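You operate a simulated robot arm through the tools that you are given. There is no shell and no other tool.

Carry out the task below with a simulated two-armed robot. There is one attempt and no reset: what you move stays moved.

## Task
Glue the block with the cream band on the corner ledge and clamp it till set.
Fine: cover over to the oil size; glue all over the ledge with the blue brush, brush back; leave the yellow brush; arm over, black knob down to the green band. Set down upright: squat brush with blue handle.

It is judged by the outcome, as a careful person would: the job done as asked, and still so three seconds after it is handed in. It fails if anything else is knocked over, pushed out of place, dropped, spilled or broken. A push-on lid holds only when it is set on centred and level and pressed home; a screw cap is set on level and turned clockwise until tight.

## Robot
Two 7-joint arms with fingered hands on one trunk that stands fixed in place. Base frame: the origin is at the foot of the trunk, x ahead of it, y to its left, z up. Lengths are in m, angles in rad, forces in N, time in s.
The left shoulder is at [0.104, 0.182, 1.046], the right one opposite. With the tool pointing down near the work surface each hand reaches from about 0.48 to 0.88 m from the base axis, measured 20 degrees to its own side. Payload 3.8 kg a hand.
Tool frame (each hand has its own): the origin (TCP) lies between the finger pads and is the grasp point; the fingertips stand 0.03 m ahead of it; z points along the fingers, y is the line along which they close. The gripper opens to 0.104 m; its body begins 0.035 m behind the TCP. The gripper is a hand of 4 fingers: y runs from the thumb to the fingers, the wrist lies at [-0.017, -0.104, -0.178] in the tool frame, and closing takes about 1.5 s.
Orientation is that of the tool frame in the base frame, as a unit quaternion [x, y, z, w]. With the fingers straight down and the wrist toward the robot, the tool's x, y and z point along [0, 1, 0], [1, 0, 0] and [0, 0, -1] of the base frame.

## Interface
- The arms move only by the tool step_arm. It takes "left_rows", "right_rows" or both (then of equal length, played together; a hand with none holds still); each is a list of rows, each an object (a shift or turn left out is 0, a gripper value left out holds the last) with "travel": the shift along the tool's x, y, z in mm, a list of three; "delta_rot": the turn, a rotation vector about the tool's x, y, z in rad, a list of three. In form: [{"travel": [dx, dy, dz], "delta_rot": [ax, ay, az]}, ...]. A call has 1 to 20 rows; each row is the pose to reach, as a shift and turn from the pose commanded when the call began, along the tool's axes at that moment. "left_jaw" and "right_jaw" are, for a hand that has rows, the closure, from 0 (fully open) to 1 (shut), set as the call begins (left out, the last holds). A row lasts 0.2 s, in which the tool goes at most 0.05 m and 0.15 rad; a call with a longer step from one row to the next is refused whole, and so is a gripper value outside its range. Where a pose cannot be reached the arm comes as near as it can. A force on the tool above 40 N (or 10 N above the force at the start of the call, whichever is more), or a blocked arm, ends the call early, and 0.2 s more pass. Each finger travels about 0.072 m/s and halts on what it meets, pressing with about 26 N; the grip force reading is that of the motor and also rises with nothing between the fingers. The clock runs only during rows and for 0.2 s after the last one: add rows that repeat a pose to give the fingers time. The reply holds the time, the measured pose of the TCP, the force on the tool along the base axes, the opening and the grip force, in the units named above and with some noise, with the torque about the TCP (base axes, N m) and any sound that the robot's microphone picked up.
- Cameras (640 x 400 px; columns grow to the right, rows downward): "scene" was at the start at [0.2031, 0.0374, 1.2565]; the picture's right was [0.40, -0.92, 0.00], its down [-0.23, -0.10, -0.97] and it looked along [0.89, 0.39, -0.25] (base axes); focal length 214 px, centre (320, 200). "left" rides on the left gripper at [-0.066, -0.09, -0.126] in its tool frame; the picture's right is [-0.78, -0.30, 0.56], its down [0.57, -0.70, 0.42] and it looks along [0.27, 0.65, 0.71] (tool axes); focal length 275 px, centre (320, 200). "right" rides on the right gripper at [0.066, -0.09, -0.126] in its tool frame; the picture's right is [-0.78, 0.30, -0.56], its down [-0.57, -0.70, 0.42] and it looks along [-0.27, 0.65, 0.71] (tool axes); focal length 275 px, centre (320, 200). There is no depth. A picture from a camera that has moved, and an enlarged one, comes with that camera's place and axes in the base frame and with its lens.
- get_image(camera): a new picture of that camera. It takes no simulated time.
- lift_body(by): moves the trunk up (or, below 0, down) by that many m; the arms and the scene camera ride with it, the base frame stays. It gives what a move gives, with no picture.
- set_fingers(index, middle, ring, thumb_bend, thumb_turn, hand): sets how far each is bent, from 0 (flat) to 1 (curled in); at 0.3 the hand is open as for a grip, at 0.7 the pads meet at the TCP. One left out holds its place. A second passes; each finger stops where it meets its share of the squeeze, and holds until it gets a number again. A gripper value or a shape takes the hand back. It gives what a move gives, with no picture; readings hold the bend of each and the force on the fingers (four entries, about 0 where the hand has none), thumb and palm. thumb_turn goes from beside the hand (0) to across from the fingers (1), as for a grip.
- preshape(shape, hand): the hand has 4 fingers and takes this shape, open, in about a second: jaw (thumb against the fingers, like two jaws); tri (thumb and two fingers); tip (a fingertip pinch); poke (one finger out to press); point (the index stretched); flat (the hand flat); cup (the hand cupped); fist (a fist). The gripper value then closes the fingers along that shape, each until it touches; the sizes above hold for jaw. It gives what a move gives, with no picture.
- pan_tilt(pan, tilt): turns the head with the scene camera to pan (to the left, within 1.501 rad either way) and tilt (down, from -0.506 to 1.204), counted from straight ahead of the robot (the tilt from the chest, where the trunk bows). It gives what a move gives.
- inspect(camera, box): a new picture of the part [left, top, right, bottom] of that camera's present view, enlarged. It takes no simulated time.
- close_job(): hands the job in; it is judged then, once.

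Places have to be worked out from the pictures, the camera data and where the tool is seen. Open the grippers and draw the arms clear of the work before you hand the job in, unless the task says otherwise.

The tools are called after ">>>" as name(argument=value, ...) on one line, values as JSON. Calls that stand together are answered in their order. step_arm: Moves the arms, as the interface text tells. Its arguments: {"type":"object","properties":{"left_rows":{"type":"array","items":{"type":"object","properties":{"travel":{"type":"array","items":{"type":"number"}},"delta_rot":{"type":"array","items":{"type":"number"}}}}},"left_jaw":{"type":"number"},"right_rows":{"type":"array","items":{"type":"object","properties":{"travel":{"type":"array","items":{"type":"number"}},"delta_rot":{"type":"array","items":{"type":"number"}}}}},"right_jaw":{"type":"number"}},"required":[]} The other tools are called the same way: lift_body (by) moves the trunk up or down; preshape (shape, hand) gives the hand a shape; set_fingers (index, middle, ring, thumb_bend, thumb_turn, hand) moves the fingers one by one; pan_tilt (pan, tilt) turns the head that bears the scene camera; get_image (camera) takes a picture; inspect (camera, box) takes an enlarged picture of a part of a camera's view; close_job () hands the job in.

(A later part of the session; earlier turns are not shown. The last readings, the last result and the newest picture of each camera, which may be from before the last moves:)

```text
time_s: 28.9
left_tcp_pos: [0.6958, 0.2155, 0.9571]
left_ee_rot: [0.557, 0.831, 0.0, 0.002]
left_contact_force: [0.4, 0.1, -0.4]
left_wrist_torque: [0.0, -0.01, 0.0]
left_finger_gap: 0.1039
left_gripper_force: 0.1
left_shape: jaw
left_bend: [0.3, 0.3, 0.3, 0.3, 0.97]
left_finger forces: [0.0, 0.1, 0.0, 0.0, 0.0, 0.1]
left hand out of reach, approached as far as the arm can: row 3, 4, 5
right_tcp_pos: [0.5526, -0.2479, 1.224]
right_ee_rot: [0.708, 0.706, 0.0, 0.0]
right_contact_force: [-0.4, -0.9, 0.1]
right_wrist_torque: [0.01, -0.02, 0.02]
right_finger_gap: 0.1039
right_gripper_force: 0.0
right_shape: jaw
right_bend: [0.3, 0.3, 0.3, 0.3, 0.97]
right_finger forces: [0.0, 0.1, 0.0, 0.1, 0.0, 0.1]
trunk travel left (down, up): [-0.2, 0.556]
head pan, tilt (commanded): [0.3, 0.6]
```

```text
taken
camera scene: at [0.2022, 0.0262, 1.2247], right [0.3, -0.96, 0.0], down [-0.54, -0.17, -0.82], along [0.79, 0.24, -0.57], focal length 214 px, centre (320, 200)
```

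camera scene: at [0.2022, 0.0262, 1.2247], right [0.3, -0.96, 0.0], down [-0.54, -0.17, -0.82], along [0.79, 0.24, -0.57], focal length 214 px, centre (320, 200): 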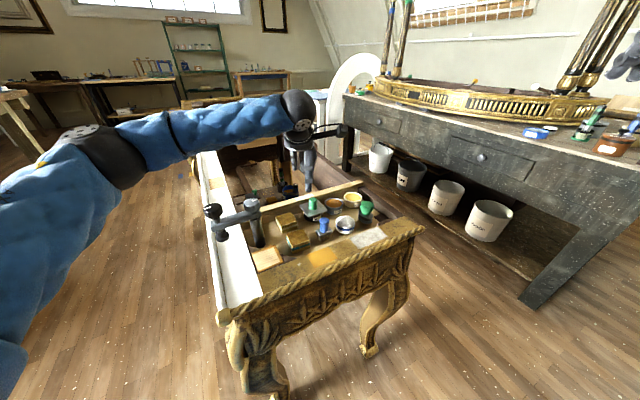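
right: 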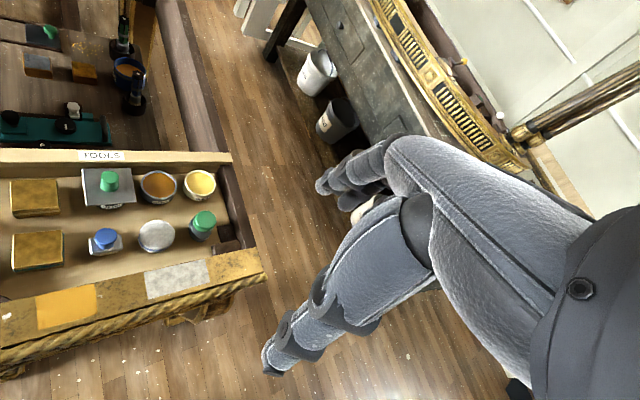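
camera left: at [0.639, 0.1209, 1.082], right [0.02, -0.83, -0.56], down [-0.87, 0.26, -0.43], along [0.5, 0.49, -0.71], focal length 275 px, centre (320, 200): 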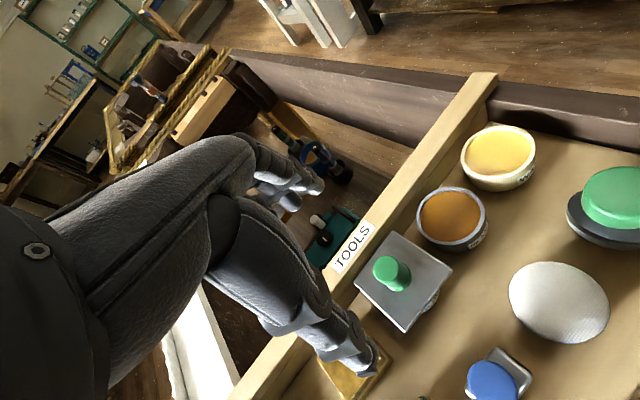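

Nearly reachable, but yaw 22° is at the limit here, while yaw 45° had been fine at the block's own place. For the cover (round knob) I go to yaw 0 above it.

>>> step_arm(left_rows=[{"travel": [-5, 2, 0], "delta_rot": [0, 0, 0.13]}, {"travel": [-10, 4, 0], "delta_rot": [0, 0, 0.26]}, {"travel": [-14.3, 6, 10], "delta_rot": [0, 0, 0.389]}, {"travel": [-14.3, 6, 27], "delta_rot": [0, 0, 0.389]}, {"travel": [-14.3, 6, 27], "delta_rot": [0, 0, 0.389]}])

>>> get_image(camera="left")

>>> inspect(camera="scene", box=[240, 80, 420, 260])

```text
time_s: 30.1
left_tcp_pos: [0.7086, 0.2052, 0.9296]
left_ee_rot: [0.707, 0.707, 0.001, 0.0]
left_contact_force: [-0.2, 0.4, 0.0]
left_wrist_torque: [0.0, -0.01, 0.04]
left_finger_gap: 0.1041
left_gripper_force: 0.1
left_shape: jaw
left_bend: [0.3, 0.3, 0.3, 0.3, 0.97]
left_finger forces: [0.0, 0.0, 0.0, 0.0, 0.1, 0.1]
right_tcp_pos: [0.552, -0.2479, 1.2239]
right_ee_rot: [0.707, 0.707, 0.0, 0.0]
right_contact_force: [-0.6, 0.1, 0.4]
right_wrist_torque: [-0.01, 0.0, -0.03]
right_finger_gap: 0.1036
right_gripper_force: 0.1
right_shape: jaw
right_bend: [0.3, 0.3, 0.3, 0.3, 0.97]
right_finger forces: [0.0, 0.0, 0.0, 0.1, 0.0, 0.0]
trunk travel left (down, up): [-0.2, 0.556]
head pan, tilt (commanded): [0.3, 0.6]
```

```text
taken
camera left: at [0.6187, 0.1391, 1.0549], right [-0.29, -0.78, -0.56], down [-0.7, 0.57, -0.43], along [0.65, 0.26, -0.71], focal length 275 px, centre (320, 200)
```

left: 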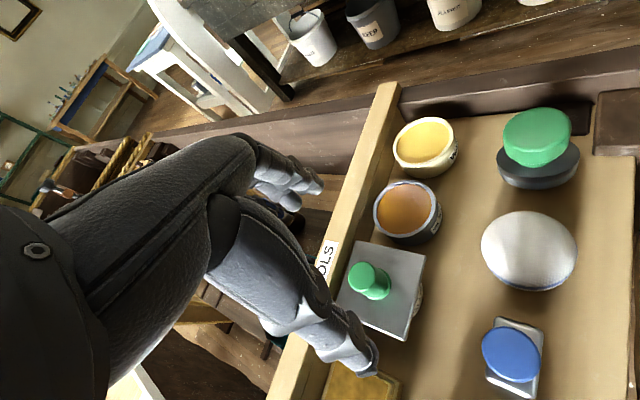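

```text
2.22 times, centred on (330, 170) of scene
camera zoom: at [0.2019, 0.0263, 1.2248], right [0.3, -0.96, 0.0], down [-0.54, -0.17, -0.82], along [0.79, 0.24, -0.57], focal length 477 px, centre (298, 267)
```

zoom: 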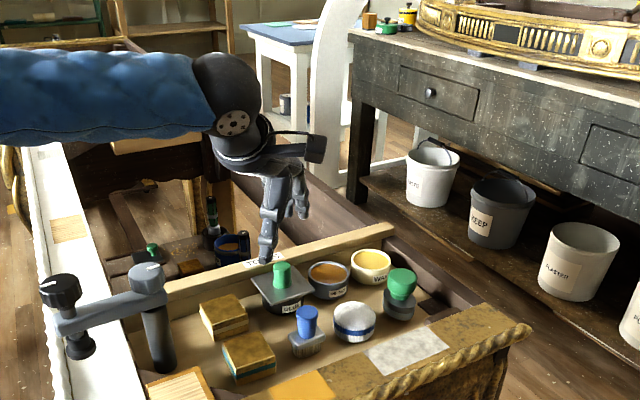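

Reached exactly (0.709,0.205,0.930). I zoom with both cameras on knob and oil-size pot to refine their relative offset.

>>> inspect(camera="left", box=[320, 160, 480, 350])

>>> pan_tilt(pan=0.25, tilt=0.7)

>>> inspect(camera="scene", box=[270, 130, 390, 205])

```text
2.11 times, centred on (400, 255) of left
camera zoom: at [0.6187, 0.1391, 1.0549], right [-0.29, -0.78, -0.56], down [-0.7, 0.57, -0.43], along [0.65, 0.26, -0.71], focal length 580 px, centre (152, 84)
```

zoom: 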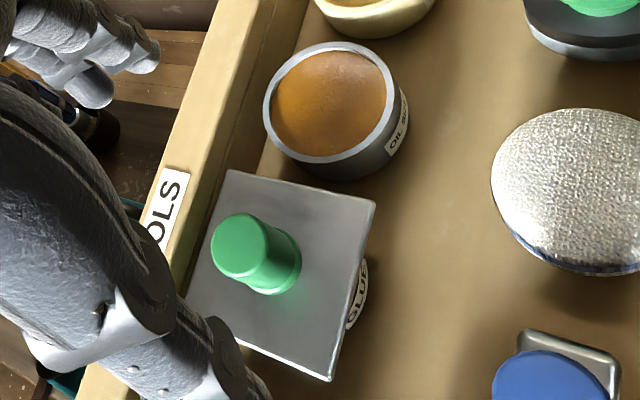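

```text
time_s: 30.7
left_tcp_pos: [0.7074, 0.2049, 0.9295]
left_ee_rot: [0.707, 0.707, 0.0, 0.002]
left_contact_force: [0.6, -0.3, 0.3]
left_wrist_torque: [0.0, -0.01, 0.03]
left_finger_gap: 0.1042
left_gripper_force: 0.1
left_shape: jaw
left_bend: [0.3, 0.3, 0.3, 0.3, 0.97]
left_finger forces: [0.0, 0.0, 0.0, 0.0, 0.1, 0.1]
right_tcp_pos: [0.5516, -0.2482, 1.2232]
right_ee_rot: [0.707, 0.708, 0.0, 0.0]
right_contact_force: [0.7, 0.0, 0.3]
right_wrist_torque: [-0.03, 0.01, -0.01]
right_finger_gap: 0.1039
right_gripper_force: 0.1
right_shape: jaw
right_bend: [0.3, 0.3, 0.3, 0.3, 0.97]
right_finger forces: [0.0, 0.0, 0.0, 0.1, 0.0, 0.0]
trunk travel left (down, up): [-0.2, 0.556]
head pan, tilt (commanded): [0.25, 0.7]
```

```text
5.33 times, centred on (330, 168) of scene
camera zoom: at [0.1998, 0.0211, 1.2162], right [0.25, -0.97, 0.0], down [-0.62, -0.16, -0.77], along [0.74, 0.19, -0.64], focal length 1144 px, centre (267, 373)
```

zoom: 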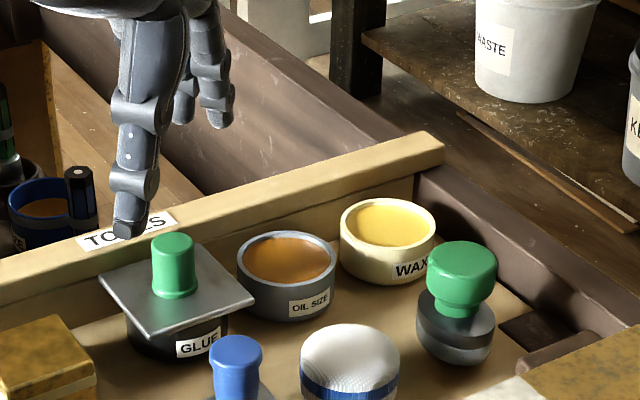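

Refined: cover knob (0.706,0.205), oil-size centre (0.7605,0.152); board top z≈0.836 only 35 mm behind the row, so I use yaw −45° (fingers closing along the row, beside the board). I rotate above the cover and half close the fingers.

>>> step_arm(left_rows=[{"travel": [-1, -1, 0], "delta_rot": [0, 0, 0.131]}, {"travel": [-2, -2, 0], "delta_rot": [0, 0, 0.262]}, {"travel": [-3, -3, 0], "delta_rot": [0, 0, 0.393]}, {"travel": [-3, -4.4, 0], "delta_rot": [0, 0, 0.524]}, {"travel": [-3, -4.4, 0], "delta_rot": [0, 0, 0.655]}, {"travel": [-3, -4.4, 0], "delta_rot": [0, 0, 0.785]}, {"travel": [-3, -4.4, 0], "delta_rot": [0, 0, 0.785]}], left_jaw=0.4)

>>> get_image(camera="left")

>>> inspect(camera="scene", box=[230, 80, 390, 205])

```text
time_s: 32.3
left_tcp_pos: [0.7033, 0.201, 0.9289]
left_ee_rot: [0.924, 0.383, 0.001, 0.001]
left_contact_force: [0.9, 0.1, 0.4]
left_wrist_torque: [0.0, -0.02, -0.01]
left_finger_gap: 0.0627
left_gripper_force: 0.0
left_shape: jaw
left_bend: [0.73, 0.4, 0.37, 0.63, 0.99]
left_finger forces: [0.0, 0.0, 0.1, 0.0, 0.0, 0.1]
right_tcp_pos: [0.5509, -0.2485, 1.2225]
right_ee_rot: [0.708, 0.707, 0.0, 0.0]
right_contact_force: [0.7, -0.1, -0.7]
right_wrist_torque: [-0.01, -0.03, 0.0]
right_finger_gap: 0.1035
right_gripper_force: 0.1
right_shape: jaw
right_bend: [0.3, 0.3, 0.3, 0.3, 0.97]
right_finger forces: [0.0, 0.0, 0.1, 0.0, 0.1, 0.0]
trunk travel left (down, up): [-0.2, 0.556]
head pan, tilt (commanded): [0.25, 0.7]
```

```text
taken
camera left: at [0.5937, 0.2188, 1.0542], right [-0.76, -0.34, -0.56], down [-0.09, 0.9, -0.43], along [0.65, -0.27, -0.71], focal length 275 px, centre (320, 200)
```

left: 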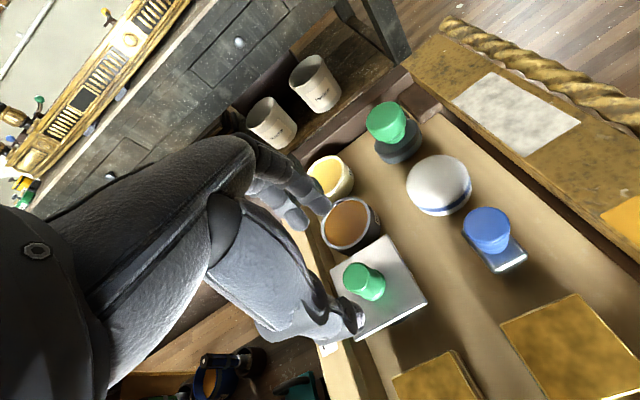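

```text
3.20 times, centred on (310, 142) of scene
camera zoom: at [0.1997, 0.0211, 1.2162], right [0.25, -0.97, 0.0], down [-0.62, -0.16, -0.76], along [0.74, 0.19, -0.64], focal length 686 px, centre (352, 384)
```

zoom: 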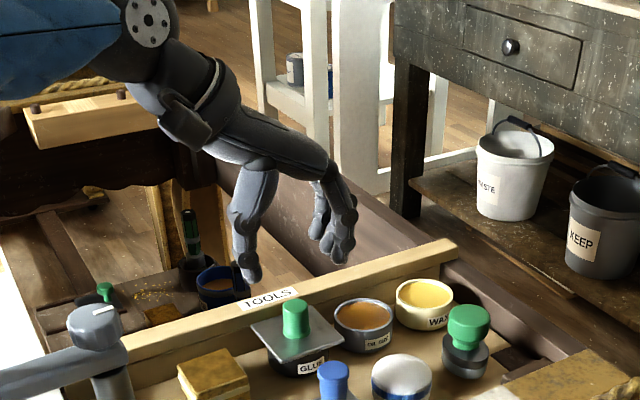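

Aligned: thumb and fingers straddle the knob. I descend to TCP z≈0.863, then look before closing.

>>> step_arm(left_rows=[{"travel": [0, 0, 25]}, {"travel": [0, 0, 50]}, {"travel": [0, 0, 66]}, {"travel": [0, 0, 66]}])

>>> inspect(camera="scene", box=[270, 130, 370, 205])

>>> inspect(camera="left", box=[250, 150, 450, 370])

```text
time_s: 33.3
left_tcp_pos: [0.7034, 0.2006, 0.8632]
left_ee_rot: [0.923, 0.384, 0.0, 0.002]
left_contact_force: [0.3, -0.2, 0.8]
left_wrist_torque: [0.02, 0.02, 0.0]
left_finger_gap: 0.0629
left_gripper_force: 0.0
left_shape: jaw
left_bend: [0.73, 0.4, 0.37, 0.63, 0.99]
left_finger forces: [0.0, 0.1, 0.0, 0.0, 0.0, 0.1]
right_tcp_pos: [0.5518, -0.2488, 1.2239]
right_ee_rot: [0.707, 0.707, 0.0, 0.0]
right_contact_force: [0.3, 0.6, 0.3]
right_wrist_torque: [0.0, -0.01, 0.01]
right_finger_gap: 0.1038
right_gripper_force: 0.2
right_shape: jaw
right_bend: [0.3, 0.3, 0.3, 0.3, 0.97]
right_finger forces: [0.0, 0.0, 0.0, 0.0, 0.1, 0.0]
trunk travel left (down, up): [-0.2, 0.556]
head pan, tilt (commanded): [0.25, 0.7]
```

```text
5.33 times, centred on (320, 168) of scene
camera zoom: at [0.1997, 0.021, 1.2162], right [0.25, -0.97, 0.0], down [-0.62, -0.16, -0.76], along [0.74, 0.19, -0.64], focal length 1144 px, centre (320, 373)
```

zoom: 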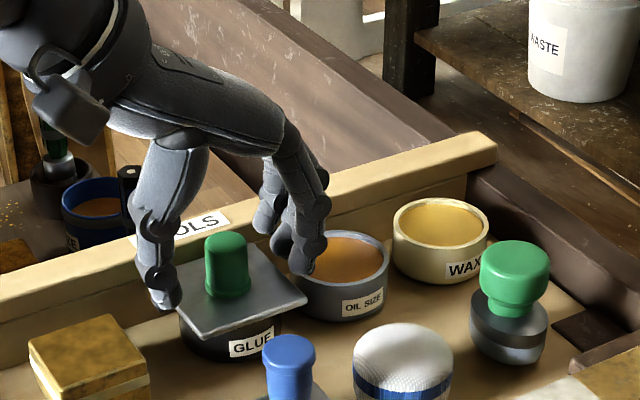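

```text
1.82 times, centred on (350, 260) of left
camera zoom: at [0.5938, 0.2178, 0.9878], right [-0.76, -0.34, -0.56], down [-0.09, 0.9, -0.43], along [0.65, -0.27, -0.71], focal length 500 px, centre (266, 91)
```

zoom: 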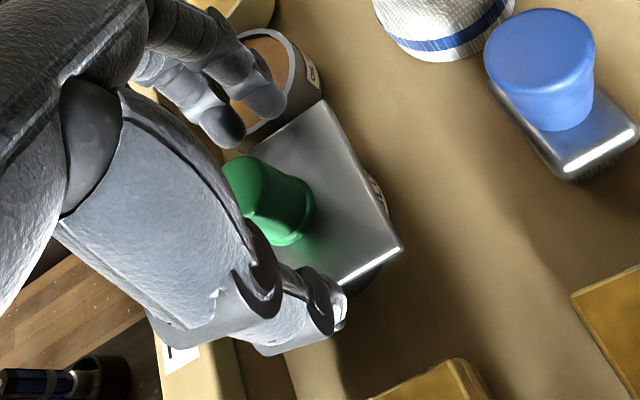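

Fingers straddle the knob with clearance. I close the hand on it.

>>> step_arm(left_rows=[{"travel": [0, 0, 0]}, {"travel": [0, 0, 0]}, {"travel": [0, 0, 0]}, {"travel": [0, 0, 0]}, {"travel": [0, 0, 0]}, {"travel": [0, 0, 0]}, {"travel": [0, 0, 0]}], left_jaw=1.0)

>>> inspect(camera="scene", box=[270, 130, 370, 205])

>>> inspect(camera="left", box=[250, 150, 450, 370])

```text
time_s: 34.9
left_tcp_pos: [0.7027, 0.2001, 0.8628]
left_ee_rot: [0.924, 0.383, 0.001, 0.001]
left_contact_force: [-2.0, -1.1, -2.2]
left_wrist_torque: [-0.08, 0.02, 0.0]
left_finger_gap: 0.0145
left_gripper_force: 26.0
left_shape: jaw
left_bend: [0.72, 0.61, 0.7, 0.74, 1.0]
left_finger forces: [12.7, 8.7, 0.0, 0.0, 21.2, 0.0]
right_tcp_pos: [0.5515, -0.248, 1.2235]
right_ee_rot: [0.707, 0.707, 0.001, 0.001]
right_contact_force: [-0.5, -0.6, -0.1]
right_wrist_torque: [-0.01, -0.02, 0.0]
right_finger_gap: 0.1039
right_gripper_force: 0.0
right_shape: jaw
right_bend: [0.3, 0.3, 0.3, 0.3, 0.97]
right_finger forces: [0.1, 0.0, 0.0, 0.0, 0.0, 0.0]
trunk travel left (down, up): [-0.2, 0.556]
head pan, tilt (commanded): [0.25, 0.7]
```

```text
5.33 times, centred on (320, 168) of scene
camera zoom: at [0.1998, 0.0209, 1.2162], right [0.25, -0.97, 0.0], down [-0.62, -0.16, -0.76], along [0.74, 0.19, -0.64], focal length 1144 px, centre (320, 373)
```

zoom: 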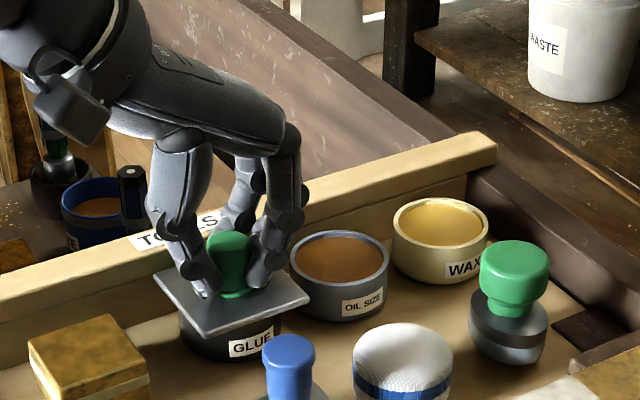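

```text
1.82 times, centred on (350, 260) of left
camera zoom: at [0.5939, 0.2175, 0.9877], right [-0.76, -0.34, -0.56], down [-0.09, 0.9, -0.43], along [0.65, -0.27, -0.71], focal length 500 px, centre (266, 91)
```

zoom: 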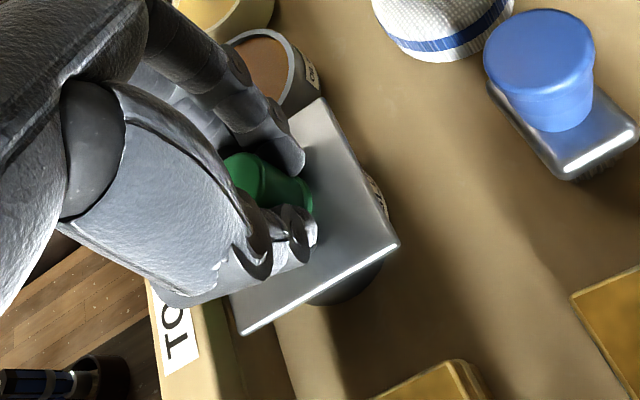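

Gripped (about 21 N on the thumb). I lift the cover 45 mm straight up and check it hangs level.

>>> step_arm(left_rows=[{"travel": [0, 0, -8]}, {"travel": [0, 0, -20]}, {"travel": [0, 0, -35]}, {"travel": [0, 0, -45]}, {"travel": [0, 0, -45]}])

>>> inspect(camera="scene", box=[270, 120, 370, 195])

>>> get_image(camera="left")

```text
time_s: 36.1
left_tcp_pos: [0.7044, 0.2003, 0.9081]
left_ee_rot: [0.923, 0.385, 0.001, 0.001]
left_contact_force: [-0.1, -0.4, -0.3]
left_wrist_torque: [0.05, -0.03, -0.05]
left_finger_gap: 0.0116
left_gripper_force: 26.0
left_shape: jaw
left_bend: [0.72, 0.73, 0.7, 0.8, 1.0]
left_finger forces: [0.0, 0.0, 0.0, 0.0, 0.0, 0.1]
right_tcp_pos: [0.552, -0.248, 1.2238]
right_ee_rot: [0.707, 0.707, 0.0, 0.0]
right_contact_force: [0.2, 0.4, -0.4]
right_wrist_torque: [-0.03, 0.02, -0.04]
right_finger_gap: 0.1038
right_gripper_force: 0.1
right_shape: jaw
right_bend: [0.3, 0.3, 0.3, 0.3, 0.97]
right_finger forces: [0.1, 0.0, 0.0, 0.0, 0.1, 0.1]
trunk travel left (down, up): [-0.2, 0.556]
head pan, tilt (commanded): [0.25, 0.7]
```

```text
5.33 times, centred on (320, 158) of scene
camera zoom: at [0.1999, 0.0213, 1.2162], right [0.25, -0.97, 0.0], down [-0.62, -0.16, -0.76], along [0.74, 0.19, -0.64], focal length 1144 px, centre (320, 427)
```

zoom: 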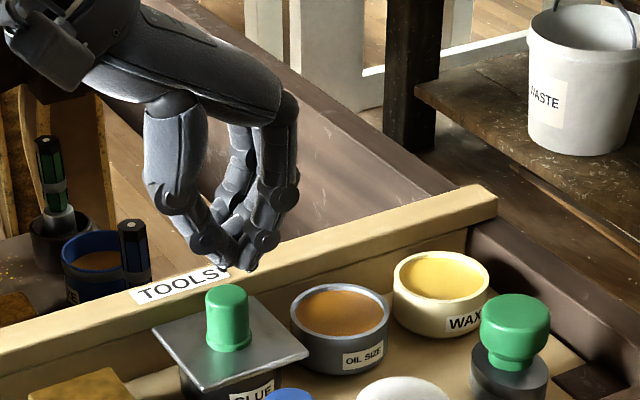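

```text
taken
camera left: at [0.594, 0.2187, 1.0338], right [-0.76, -0.34, -0.56], down [-0.09, 0.9, -0.43], along [0.65, -0.27, -0.71], focal length 275 px, centre (320, 200)
```

left: 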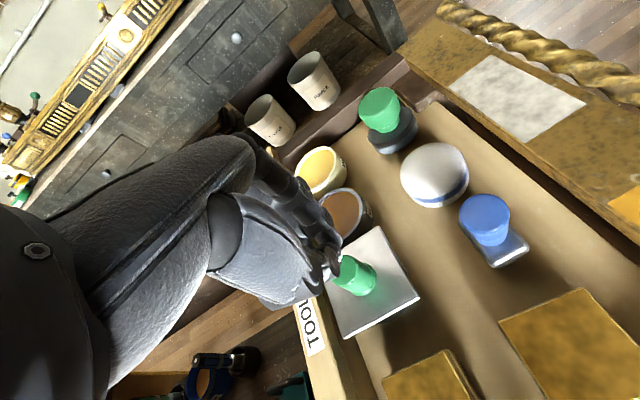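

The fingers slipped off the knob's top; the cover stayed in place undisturbed. I retry better centred (knob was ~5 mm off toward the ring finger) and 4–5 mm lower.

>>> step_arm(left_rows=[{"travel": [4.8, -1.4, 0]}, {"travel": [4.8, -1.4, 0]}, {"travel": [4.8, -1.4, 0]}, {"travel": [4.8, -1.4, 0]}, {"travel": [4.8, -1.4, 0]}], left_jaw=0.4)

>>> inspect(camera="scene", box=[270, 120, 370, 195])

```text
time_s: 37.3
left_tcp_pos: [0.7069, 0.205, 0.9092]
left_ee_rot: [0.924, 0.383, 0.001, 0.001]
left_contact_force: [-0.5, 0.6, -0.2]
left_wrist_torque: [0.02, -0.01, 0.01]
left_finger_gap: 0.062
left_gripper_force: 0.2
left_shape: jaw
left_bend: [0.73, 0.41, 0.37, 0.64, 0.99]
left_finger forces: [0.0, 0.0, 0.0, 0.1, 0.1, 0.0]
right_tcp_pos: [0.552, -0.2479, 1.2253]
right_ee_rot: [0.707, 0.707, 0.0, 0.001]
right_contact_force: [0.2, 0.0, 0.1]
right_wrist_torque: [0.01, 0.02, 0.0]
right_finger_gap: 0.1037
right_gripper_force: 0.1
right_shape: jaw
right_bend: [0.3, 0.3, 0.3, 0.3, 0.97]
right_finger forces: [0.0, 0.1, 0.0, 0.0, 0.0, 0.1]
trunk travel left (down, up): [-0.2, 0.556]
head pan, tilt (commanded): [0.25, 0.7]
```

```text
5.33 times, centred on (320, 158) of scene
camera zoom: at [0.1998, 0.0211, 1.2162], right [0.25, -0.97, 0.0], down [-0.62, -0.16, -0.76], along [0.74, 0.19, -0.64], focal length 1144 px, centre (320, 427)
```

zoom: 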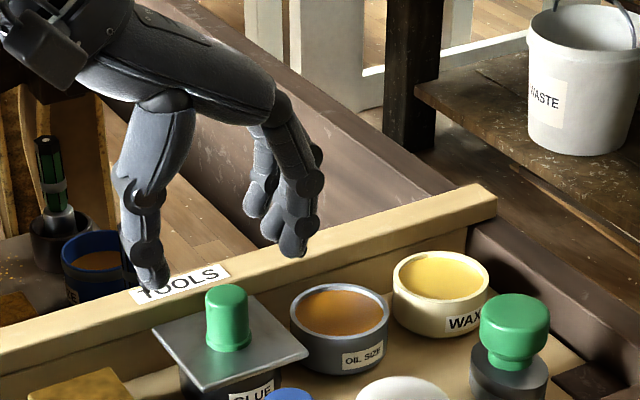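

Fingers are reopened and centred over the knob. I descend to TCP z≈0.857 and close.

>>> step_arm(left_rows=[{"travel": [0, 0, 25]}, {"travel": [0, 0, 45]}, {"travel": [0, 0, 52]}, {"travel": [0, 0, 52]}])

>>> step_arm(left_rows=[{"travel": [0, 0, 0]}, {"travel": [0, 0, 0]}, {"travel": [0, 0, 0]}, {"travel": [0, 0, 0]}, {"travel": [0, 0, 0]}, {"travel": [0, 0, 0]}, {"travel": [0, 0, 0]}, {"travel": [0, 0, 0]}], left_jaw=1.0)

>>> inspect(camera="scene", box=[280, 130, 340, 175])

>>> inspect(camera="left", box=[270, 200, 420, 340])

```text
time_s: 38.3
left_tcp_pos: [0.7066, 0.2042, 0.8576]
left_ee_rot: [0.924, 0.383, 0.001, 0.003]
left_contact_force: [-0.1, -1.2, 3.5]
left_wrist_torque: [-0.07, -0.13, 0.0]
left_finger_gap: 0.0622
left_gripper_force: 0.0
left_shape: jaw
left_bend: [0.73, 0.4, 0.37, 0.63, 0.99]
left_finger forces: [1.5, 1.3, 0.6, 0.1, 0.1, 0.1]
right_tcp_pos: [0.5525, -0.2486, 1.2234]
right_ee_rot: [0.707, 0.707, 0.0, -0.001]
right_contact_force: [0.0, -0.1, 0.2]
right_wrist_torque: [0.01, 0.0, 0.02]
right_finger_gap: 0.1036
right_gripper_force: 0.1
right_shape: jaw
right_bend: [0.3, 0.3, 0.3, 0.3, 0.97]
right_finger forces: [0.1, 0.0, 0.1, 0.0, 0.1, 0.1]
trunk travel left (down, up): [-0.2, 0.556]
head pan, tilt (commanded): [0.25, 0.7]
```

```text
time_s: 40.1
left_tcp_pos: [0.7054, 0.2058, 0.8584]
left_ee_rot: [0.923, 0.384, 0.003, 0.003]
left_contact_force: [4.4, 3.3, 19.2]
left_wrist_torque: [-0.12, -0.29, 0.37]
left_finger_gap: 0.0488
left_gripper_force: 26.5
left_shape: jaw
left_bend: [0.74, 0.43, 0.49, 0.71, 1.0]
left_finger forces: [19.3, 14.8, 0.0, 0.0, 29.2, 0.0]
right_tcp_pos: [0.5516, -0.249, 1.2251]
right_ee_rot: [0.707, 0.707, 0.001, 0.001]
right_contact_force: [-0.1, -1.0, -0.5]
right_wrist_torque: [0.0, 0.0, 0.02]
right_finger_gap: 0.1039
right_gripper_force: 0.0
right_shape: jaw
right_bend: [0.3, 0.3, 0.3, 0.3, 0.97]
right_finger forces: [0.0, 0.0, 0.0, 0.0, 0.0, 0.1]
trunk travel left (down, up): [-0.2, 0.556]
head pan, tilt (commanded): [0.25, 0.7]
```

```text
8.89 times, centred on (310, 152) of scene
camera zoom: at [0.1981, 0.0208, 1.2166], right [0.25, -0.97, 0.0], down [-0.62, -0.16, -0.77], along [0.74, 0.19, -0.64], focal length 1906 px, centre (409, 622)
```

zoom: 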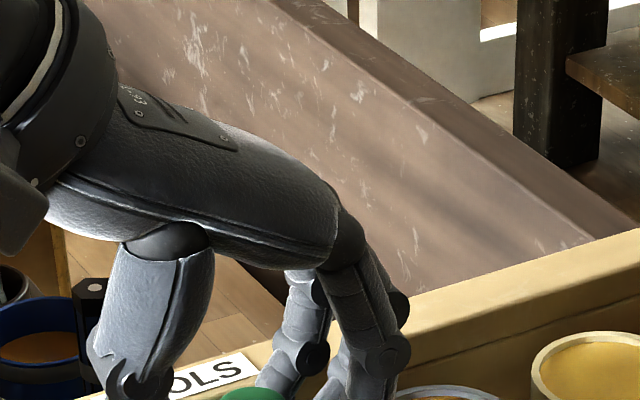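

```text
2.86 times, centred on (345, 270) of left
camera zoom: at [0.5955, 0.2223, 0.983], right [-0.75, -0.34, -0.56], down [-0.09, 0.9, -0.43], along [0.65, -0.27, -0.71], focal length 786 px, centre (249, 0)
```

zoom: 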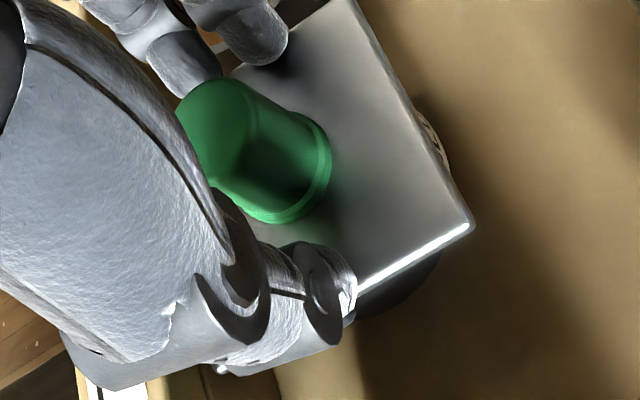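

The fingertips came down around the plate itself and jammed on its edge (19 N). I reopen and rise, then try a narrower approach shape in free air.

>>> step_arm(left_rows=[{"travel": [0, 0, 0]}, {"travel": [0, 0, 0]}, {"travel": [0, 0, -10]}, {"travel": [0, 0, -40]}, {"travel": [0, 0, -70]}, {"travel": [0, 0, -70]}], left_jaw=0.4)

>>> preshape(hand="left", shape="tri")

>>> inspect(camera="scene", box=[260, 80, 380, 190])

>>> get_image(camera="left")

```text
time_s: 41.5
left_tcp_pos: [0.7061, 0.205, 0.9263]
left_ee_rot: [0.924, 0.383, 0.0, 0.0]
left_contact_force: [0.6, -0.8, 0.1]
left_wrist_torque: [-0.02, -0.01, -0.01]
left_finger_gap: 0.0621
left_gripper_force: 0.0
left_shape: jaw
left_bend: [0.73, 0.4, 0.37, 0.64, 0.99]
left_finger forces: [0.1, 0.0, 0.0, 0.0, 0.1, 0.1]
right_tcp_pos: [0.5534, -0.2475, 1.2233]
right_ee_rot: [0.707, 0.707, 0.0, 0.001]
right_contact_force: [0.8, 0.2, -0.4]
right_wrist_torque: [0.02, 0.0, 0.0]
right_finger_gap: 0.1035
right_gripper_force: 0.0
right_shape: jaw
right_bend: [0.3, 0.3, 0.3, 0.3, 0.97]
right_finger forces: [0.1, 0.1, 0.0, 0.1, 0.1, 0.0]
trunk travel left (down, up): [-0.2, 0.556]
head pan, tilt (commanded): [0.25, 0.7]
```

```text
time_s: 42.4
left_tcp_pos: [0.7064, 0.2046, 0.9254]
left_ee_rot: [0.923, 0.384, 0.001, 0.002]
left_contact_force: [0.7, -0.1, 0.1]
left_wrist_torque: [-0.02, -0.01, 0.0]
left_finger_gap: 0.1039
left_gripper_force: 0.0
left_shape: tri
left_bend: [0.3, 0.3, 0.99, 0.3, 0.97]
left_finger forces: [0.0, 0.0, 0.1, 0.0, 0.1, 0.0]
right_tcp_pos: [0.5533, -0.248, 1.2241]
right_ee_rot: [0.707, 0.707, 0.0, 0.0]
right_contact_force: [-0.2, -0.6, 0.5]
right_wrist_torque: [0.01, -0.01, 0.01]
right_finger_gap: 0.1037
right_gripper_force: 0.1
right_shape: jaw
right_bend: [0.3, 0.3, 0.3, 0.3, 0.97]
right_finger forces: [0.0, 0.0, 0.0, 0.1, 0.0, 0.1]
trunk travel left (down, up): [-0.2, 0.556]
head pan, tilt (commanded): [0.25, 0.7]
```

```text
3.64 times, centred on (320, 135) of scene
camera zoom: at [0.1998, 0.0211, 1.2162], right [0.25, -0.97, 0.0], down [-0.62, -0.16, -0.76], along [0.74, 0.19, -0.64], focal length 780 px, centre (320, 436)
```

zoom: 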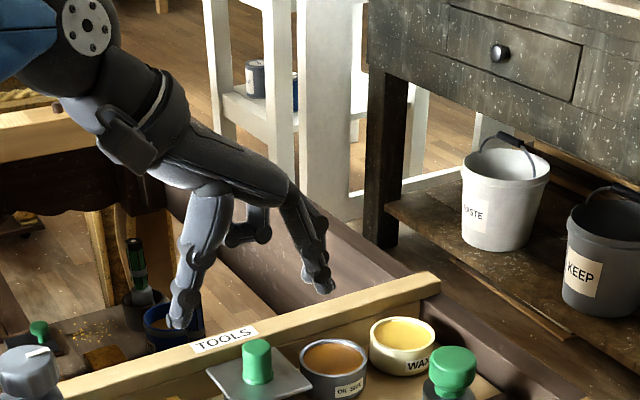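

```text
taken
camera left: at [0.5963, 0.2224, 1.0509], right [-0.76, -0.34, -0.56], down [-0.09, 0.9, -0.43], along [0.65, -0.27, -0.71], focal length 275 px, centre (320, 200)
```

left: 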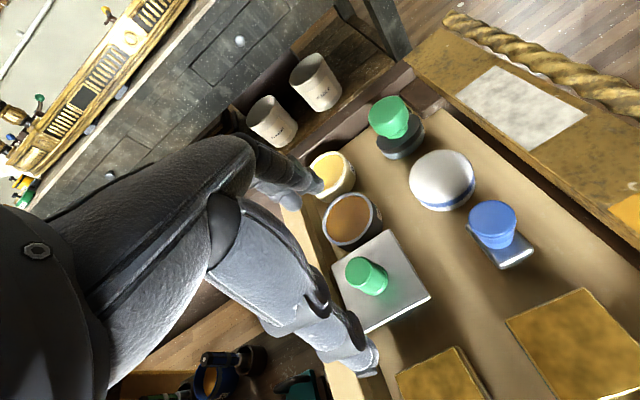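

The tri shape curls the ring finger away from the board — good. I pre-close to a ~40 mm gap and descend around the knob to TCP z≈0.860.

>>> step_arm(left_rows=[{"travel": [0, 0, 0]}, {"travel": [0, 0, 0]}, {"travel": [0, 0, 0]}, {"travel": [0, 0, 0]}, {"travel": [0, 0, 0]}, {"travel": [0, 0, 0]}], left_jaw=0.6)

>>> inspect(camera="scene", box=[270, 110, 370, 190])

>>> inspect(camera="left", box=[250, 180, 450, 360])

```text
time_s: 43.8
left_tcp_pos: [0.7057, 0.2051, 0.9258]
left_ee_rot: [0.923, 0.384, 0.0, 0.001]
left_contact_force: [-0.5, -0.2, 0.4]
left_wrist_torque: [-0.03, -0.03, -0.03]
left_finger_gap: 0.0423
left_gripper_force: 0.0
left_shape: tri
left_bend: [0.74, 0.49, 0.99, 0.72, 1.0]
left_finger forces: [0.0, 0.1, 0.0, 0.0, 0.0, 0.0]
right_tcp_pos: [0.5515, -0.2483, 1.2243]
right_ee_rot: [0.707, 0.707, 0.0, 0.0]
right_contact_force: [0.3, 0.4, -0.4]
right_wrist_torque: [0.01, 0.0, 0.0]
right_finger_gap: 0.1038
right_gripper_force: 0.1
right_shape: jaw
right_bend: [0.3, 0.3, 0.3, 0.3, 0.97]
right_finger forces: [0.0, 0.0, 0.1, 0.1, 0.0, 0.1]
trunk travel left (down, up): [-0.2, 0.556]
head pan, tilt (commanded): [0.25, 0.7]
```

```text
5.00 times, centred on (320, 150) of scene
camera zoom: at [0.1998, 0.0211, 1.2162], right [0.25, -0.97, 0.0], down [-0.62, -0.16, -0.76], along [0.74, 0.19, -0.64], focal length 1072 px, centre (320, 450)
```

zoom: 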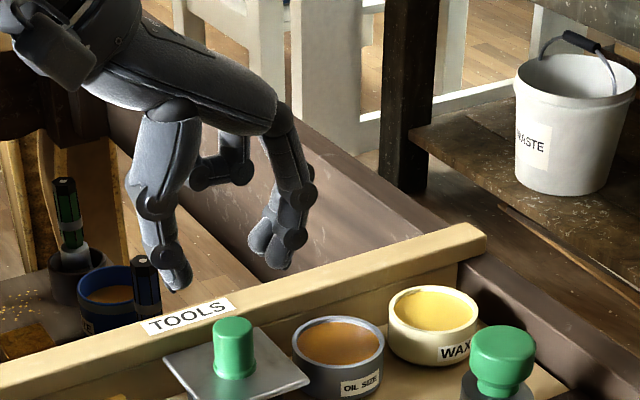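

```text
2.22 times, centred on (350, 270) of left
camera zoom: at [0.5963, 0.2224, 1.0509], right [-0.76, -0.34, -0.56], down [-0.09, 0.9, -0.43], along [0.65, -0.27, -0.71], focal length 612 px, centre (253, 44)
```

zoom: 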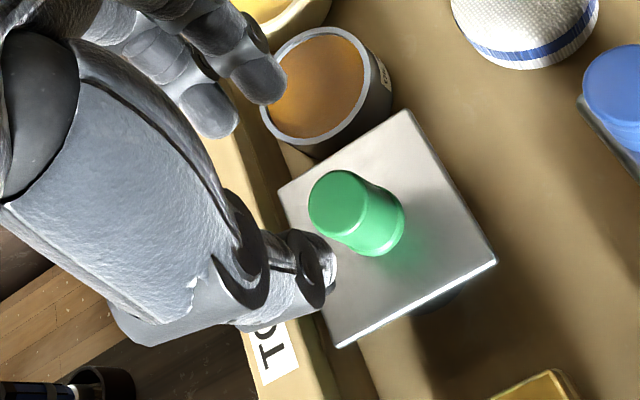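

The pinch looks good. I descend 66 mm around the knob and then close.

>>> step_arm(left_rows=[{"travel": [0, 0, 25]}, {"travel": [0, 0, 50]}, {"travel": [0, 0, 65]}, {"travel": [0, 0, 65]}])

>>> step_arm(left_rows=[{"travel": [0, 0, 0]}, {"travel": [0, 0, 0]}, {"travel": [0, 0, 0]}, {"travel": [0, 0, 0]}, {"travel": [0, 0, 0]}, {"travel": [0, 0, 0]}], left_jaw=1.0)

>>> inspect(camera="scene", box=[280, 140, 340, 185])

>>> inspect(camera="left", box=[270, 200, 420, 340])

```text
time_s: 44.8
left_tcp_pos: [0.7063, 0.2058, 0.8604]
left_ee_rot: [0.924, 0.383, 0.0, 0.001]
left_contact_force: [-0.7, 0.5, -0.1]
left_wrist_torque: [0.02, -0.01, 0.0]
left_finger_gap: 0.0421
left_gripper_force: 0.1
left_shape: tri
left_bend: [0.74, 0.49, 0.99, 0.72, 1.0]
left_finger forces: [0.0, 0.0, 0.1, 0.1, 0.1, 0.1]
right_tcp_pos: [0.5519, -0.2488, 1.224]
right_ee_rot: [0.707, 0.708, -0.001, 0.0]
right_contact_force: [0.2, 0.2, 0.0]
right_wrist_torque: [0.0, 0.02, -0.02]
right_finger_gap: 0.1037
right_gripper_force: 0.0
right_shape: jaw
right_bend: [0.3, 0.3, 0.3, 0.3, 0.97]
right_finger forces: [0.0, 0.0, 0.0, 0.0, 0.0, 0.0]
trunk travel left (down, up): [-0.2, 0.556]
head pan, tilt (commanded): [0.25, 0.7]
```

```text
time_s: 46.2
left_tcp_pos: [0.7058, 0.2053, 0.8616]
left_ee_rot: [0.924, 0.383, 0.0, 0.002]
left_contact_force: [5.6, -4.0, 0.2]
left_wrist_torque: [-0.13, -0.16, -0.01]
left_finger_gap: 0.0186
left_gripper_force: 26.4
left_shape: tri
left_bend: [0.72, 0.67, 1.0, 0.76, 1.0]
left_finger forces: [14.0, 13.1, 0.1, 0.1, 20.1, 0.0]
right_tcp_pos: [0.5524, -0.2487, 1.2229]
right_ee_rot: [0.707, 0.707, -0.001, 0.0]
right_contact_force: [0.1, 0.5, 0.0]
right_wrist_torque: [0.0, -0.02, 0.0]
right_finger_gap: 0.1037
right_gripper_force: 0.0
right_shape: jaw
right_bend: [0.3, 0.3, 0.3, 0.3, 0.97]
right_finger forces: [0.0, 0.0, 0.0, 0.0, 0.0, 0.0]
trunk travel left (down, up): [-0.2, 0.556]
head pan, tilt (commanded): [0.25, 0.7]
```

```text
8.89 times, centred on (310, 162) of scene
camera zoom: at [0.2004, 0.0206, 1.2161], right [0.25, -0.97, 0.0], down [-0.62, -0.16, -0.76], along [0.74, 0.19, -0.64], focal length 1906 px, centre (409, 533)
```

zoom: 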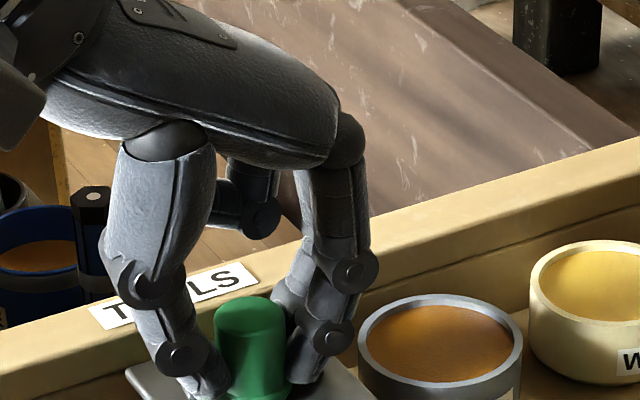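

```text
2.86 times, centred on (345, 270) of left
camera zoom: at [0.5971, 0.2221, 0.9864], right [-0.76, -0.34, -0.56], down [-0.09, 0.9, -0.43], along [0.65, -0.27, -0.71], focal length 786 px, centre (249, 0)
```

zoom: 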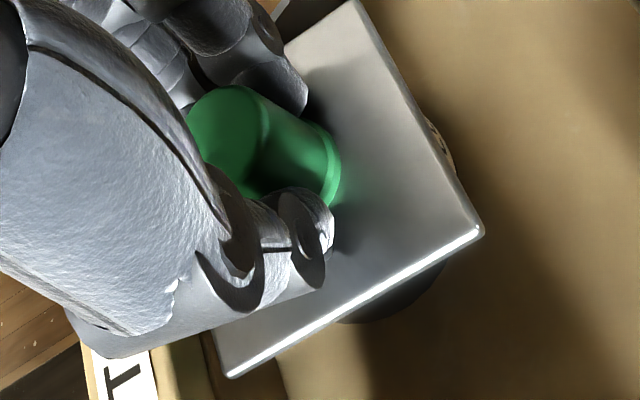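

A fuller pinch (index 14, middle 13, thumb 20 N). I lift slowly.

>>> step_arm(left_rows=[{"travel": [0, 0, -2]}, {"travel": [0, 0, -4]}, {"travel": [0, 0, -7]}, {"travel": [0, 0, -10]}, {"travel": [0, 0, -14]}, {"travel": [0, 0, -18]}, {"travel": [0, 0, -18]}])

>>> inspect(camera="scene", box=[270, 130, 370, 195])

```text
time_s: 47.8
left_tcp_pos: [0.7079, 0.2072, 0.8744]
left_ee_rot: [0.923, 0.384, -0.003, -0.001]
left_contact_force: [6.4, -0.3, -27.9]
left_wrist_torque: [0.02, -0.17, -0.07]
left_finger_gap: 0.0152
left_gripper_force: 25.7
left_shape: tri
left_bend: [0.71, 0.68, 1.0, 0.76, 1.0]
left_finger forces: [13.4, 11.8, 0.0, 0.1, 16.4, 0.1]
right_tcp_pos: [0.5552, -0.2483, 1.2223]
right_ee_rot: [0.708, 0.706, -0.001, 0.0]
right_contact_force: [-0.3, -0.6, 1.0]
right_wrist_torque: [-0.01, 0.02, 0.03]
right_finger_gap: 0.1036
right_gripper_force: 0.1
right_shape: jaw
right_bend: [0.3, 0.3, 0.3, 0.3, 0.97]
right_finger forces: [0.1, 0.0, 0.0, 0.1, 0.1, 0.0]
trunk travel left (down, up): [-0.2, 0.556]
head pan, tilt (commanded): [0.25, 0.7]
```

```text
6.15 times, centred on (320, 162) of scene
camera zoom: at [0.2034, 0.0219, 1.2154], right [0.25, -0.97, 0.0], down [-0.63, -0.16, -0.76], along [0.74, 0.19, -0.65], focal length 1320 px, centre (320, 431)
```

zoom: 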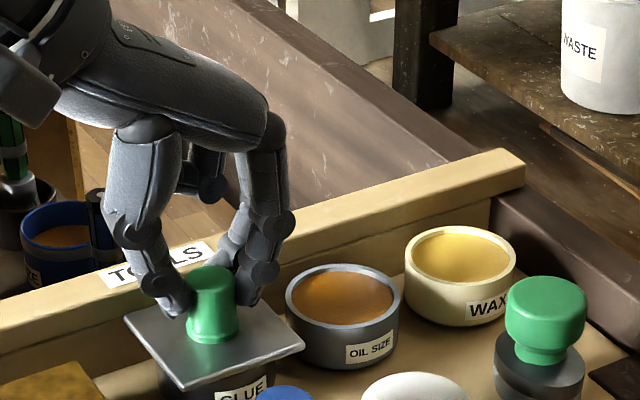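

The tool feels −28 N and the cover has not left the pot: it is held firmly and the fingers are sliding up the knob. I look closely at the lid-to-pot interface.

>>> inspect(camera="scene", box=[285, 150, 335, 185])

>>> inspect(camera="left", box=[270, 200, 420, 340])

>>> inspect(camera="right", box=[0, 100, 320, 400])

```text
11.43 times, centred on (310, 168) of scene
camera zoom: at [0.2034, 0.0219, 1.2154], right [0.25, -0.97, 0.0], down [-0.63, -0.16, -0.76], along [0.74, 0.19, -0.65], focal length 2451 px, centre (434, 571)
```

zoom: 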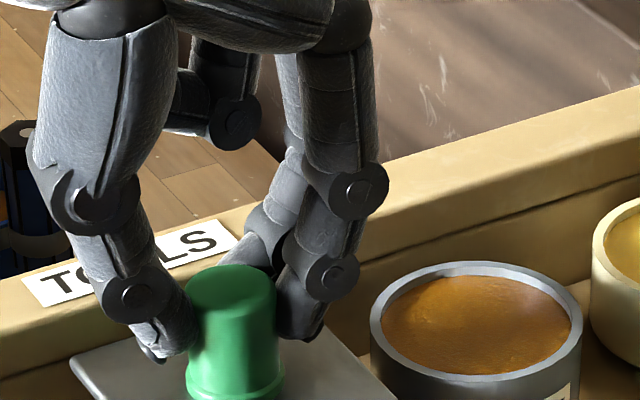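

```text
2.86 times, centred on (345, 270) of left
camera zoom: at [0.5991, 0.2241, 0.9991], right [-0.76, -0.34, -0.55], down [-0.1, 0.9, -0.42], along [0.64, -0.27, -0.72], focal length 786 px, centre (249, 0)
```

zoom: 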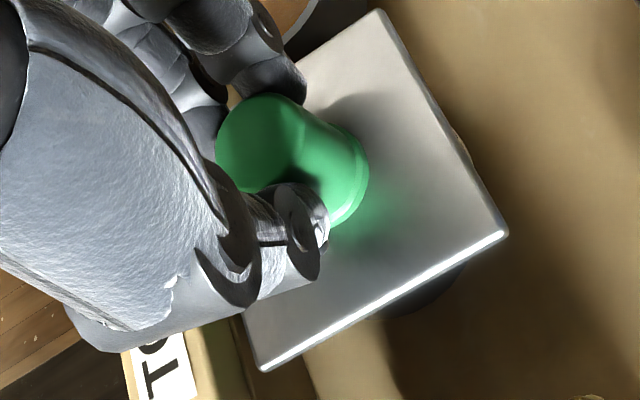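

```text
1.33 times, centred on (160, 250) of right
camera zoom: at [0.4662, -0.1825, 1.348], right [0.3, -0.78, 0.56], down [-0.7, -0.57, -0.42], along [0.65, -0.27, -0.72], focal length 367 px, centre (533, 133)
```

zoom: 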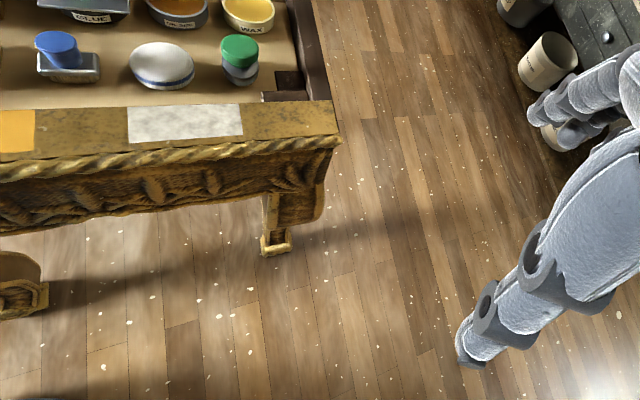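

The lid stays seated under a straight pull. I lower, regrip at the base of the knob, and will lift with a slight tilt to break it free from one side.

>>> step_arm(left_rows=[{"travel": [0, 0, 6]}, {"travel": [0, 0, 12]}, {"travel": [0, 0, 18]}, {"travel": [0, 0, 18]}])

>>> step_arm(left_rows=[{"travel": [0, 0, 0]}, {"travel": [0, 0, 0]}, {"travel": [0, 0, 0]}, {"travel": [0, 0, 0]}], left_jaw=0.6)

>>> step_arm(left_rows=[{"travel": [0, 0, 1]}, {"travel": [0, 0, 1]}, {"travel": [0, 0, 1]}, {"travel": [0, 0, 1]}, {"travel": [0, 0, 1]}, {"travel": [0, 0, 1]}], left_jaw=1.0)

```text
time_s: 48.8
left_tcp_pos: [0.7088, 0.2062, 0.869]
left_ee_rot: [0.923, 0.386, 0.007, 0.007]
left_contact_force: [12.2, 9.4, 28.6]
left_wrist_torque: [0.28, -0.29, 0.03]
left_finger_gap: 0.0196
left_gripper_force: 26.2
left_shape: tri
left_bend: [0.72, 0.68, 1.0, 0.77, 1.0]
left_finger forces: [14.1, 22.9, 0.1, 0.0, 26.7, 0.0]
right_tcp_pos: [0.551, -0.2477, 1.2261]
right_ee_rot: [0.707, 0.707, 0.0, 0.001]
right_contact_force: [0.0, -0.3, 0.2]
right_wrist_torque: [0.02, 0.0, 0.02]
right_finger_gap: 0.1036
right_gripper_force: 0.0
right_shape: jaw
right_bend: [0.3, 0.3, 0.3, 0.3, 0.97]
right_finger forces: [0.0, 0.0, 0.0, 0.0, 0.0, 0.0]
trunk travel left (down, up): [-0.2, 0.556]
head pan, tilt (commanded): [0.25, 0.7]
```

```text
time_s: 49.8
left_tcp_pos: [0.7056, 0.2049, 0.8611]
left_ee_rot: [0.924, 0.382, 0.0, 0.001]
left_contact_force: [-0.6, -1.8, 7.9]
left_wrist_torque: [-0.06, 0.14, 0.01]
left_finger_gap: 0.0403
left_gripper_force: 0.1
left_shape: tri
left_bend: [0.74, 0.49, 0.99, 0.74, 1.0]
left_finger forces: [2.4, 0.6, 0.0, 0.0, 5.3, 0.0]
right_tcp_pos: [0.5515, -0.2479, 1.2246]
right_ee_rot: [0.707, 0.708, 0.0, 0.0]
right_contact_force: [1.0, 0.4, -0.4]
right_wrist_torque: [0.0, -0.01, 0.03]
right_finger_gap: 0.1035
right_gripper_force: 0.0
right_shape: jaw
right_bend: [0.3, 0.3, 0.3, 0.3, 0.97]
right_finger forces: [0.1, 0.0, 0.0, 0.0, 0.1, 0.0]
trunk travel left (down, up): [-0.2, 0.556]
head pan, tilt (commanded): [0.25, 0.7]
```

```text
time_s: 51.2
left_tcp_pos: [0.706, 0.2052, 0.8606]
left_ee_rot: [0.923, 0.384, 0.0, 0.0]
left_contact_force: [-1.0, -1.1, 5.7]
left_wrist_torque: [-0.19, -0.03, 0.04]
left_finger_gap: 0.0229
left_gripper_force: 26.0
left_shape: tri
left_bend: [0.74, 0.6, 1.0, 0.77, 1.0]
left_finger forces: [15.7, 9.1, 0.0, 0.1, 20.7, 0.0]
right_tcp_pos: [0.5521, -0.2485, 1.2243]
right_ee_rot: [0.707, 0.707, 0.0, 0.0]
right_contact_force: [0.3, 0.3, 0.2]
right_wrist_torque: [-0.01, -0.01, 0.01]
right_finger_gap: 0.1035
right_gripper_force: 0.1
right_shape: jaw
right_bend: [0.3, 0.3, 0.3, 0.3, 0.97]
right_finger forces: [0.0, 0.1, 0.0, 0.1, 0.1, 0.0]
trunk travel left (down, up): [-0.2, 0.556]
head pan, tilt (commanded): [0.25, 0.7]
```

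The fingertips now touch the plate slightly higher than before, so the lid may have crept up. I pull again with a small tilt about the depth axis.

>>> step_arm(left_rows=[{"travel": [0, 0, -3], "delta_rot": [0.03, 0, 0]}, {"travel": [0, 0, -6], "delta_rot": [0.06, 0, 0]}, {"travel": [0, 0, -9], "delta_rot": [0.1, 0, 0]}, {"travel": [0, 0, -12], "delta_rot": [0.13, 0, 0]}, {"travel": [0, 0, -14], "delta_rot": [0.13, 0, 0]}])

>>> inspect(camera="scene", box=[280, 140, 350, 190])

```text
time_s: 52.4
left_tcp_pos: [0.7022, 0.2082, 0.8687]
left_ee_rot: [0.922, 0.382, -0.027, -0.062]
left_contact_force: [5.0, -7.9, -31.0]
left_wrist_torque: [-0.09, -0.08, -0.01]
left_finger_gap: 0.0188
left_gripper_force: 26.2
left_shape: tri
left_bend: [0.73, 0.58, 1.0, 0.77, 1.0]
left_finger forces: [14.4, 15.7, 0.0, 0.0, 14.1, 0.1]
left hand out of reach, approached as far as the arm can: row 4, 5
right_tcp_pos: [0.5567, -0.2483, 1.222]
right_ee_rot: [0.707, 0.707, -0.001, 0.0]
right_contact_force: [0.4, 0.0, -0.4]
right_wrist_torque: [-0.01, -0.01, 0.02]
right_finger_gap: 0.1038
right_gripper_force: 0.0
right_shape: jaw
right_bend: [0.3, 0.3, 0.3, 0.3, 0.97]
right_finger forces: [0.0, 0.0, 0.0, 0.0, 0.0, 0.0]
trunk travel left (down, up): [-0.2, 0.556]
head pan, tilt (commanded): [0.25, 0.7]
```

```text
8.00 times, centred on (315, 165) of scene
camera zoom: at [0.2037, 0.0211, 1.2152], right [0.25, -0.97, 0.0], down [-0.63, -0.16, -0.76], along [0.74, 0.19, -0.65], focal length 1716 px, centre (360, 480)
```

zoom: 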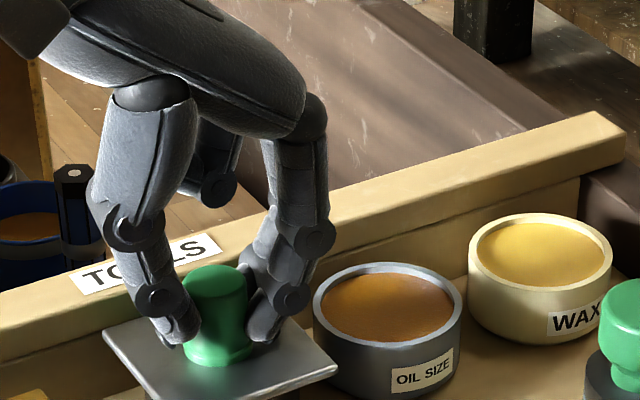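

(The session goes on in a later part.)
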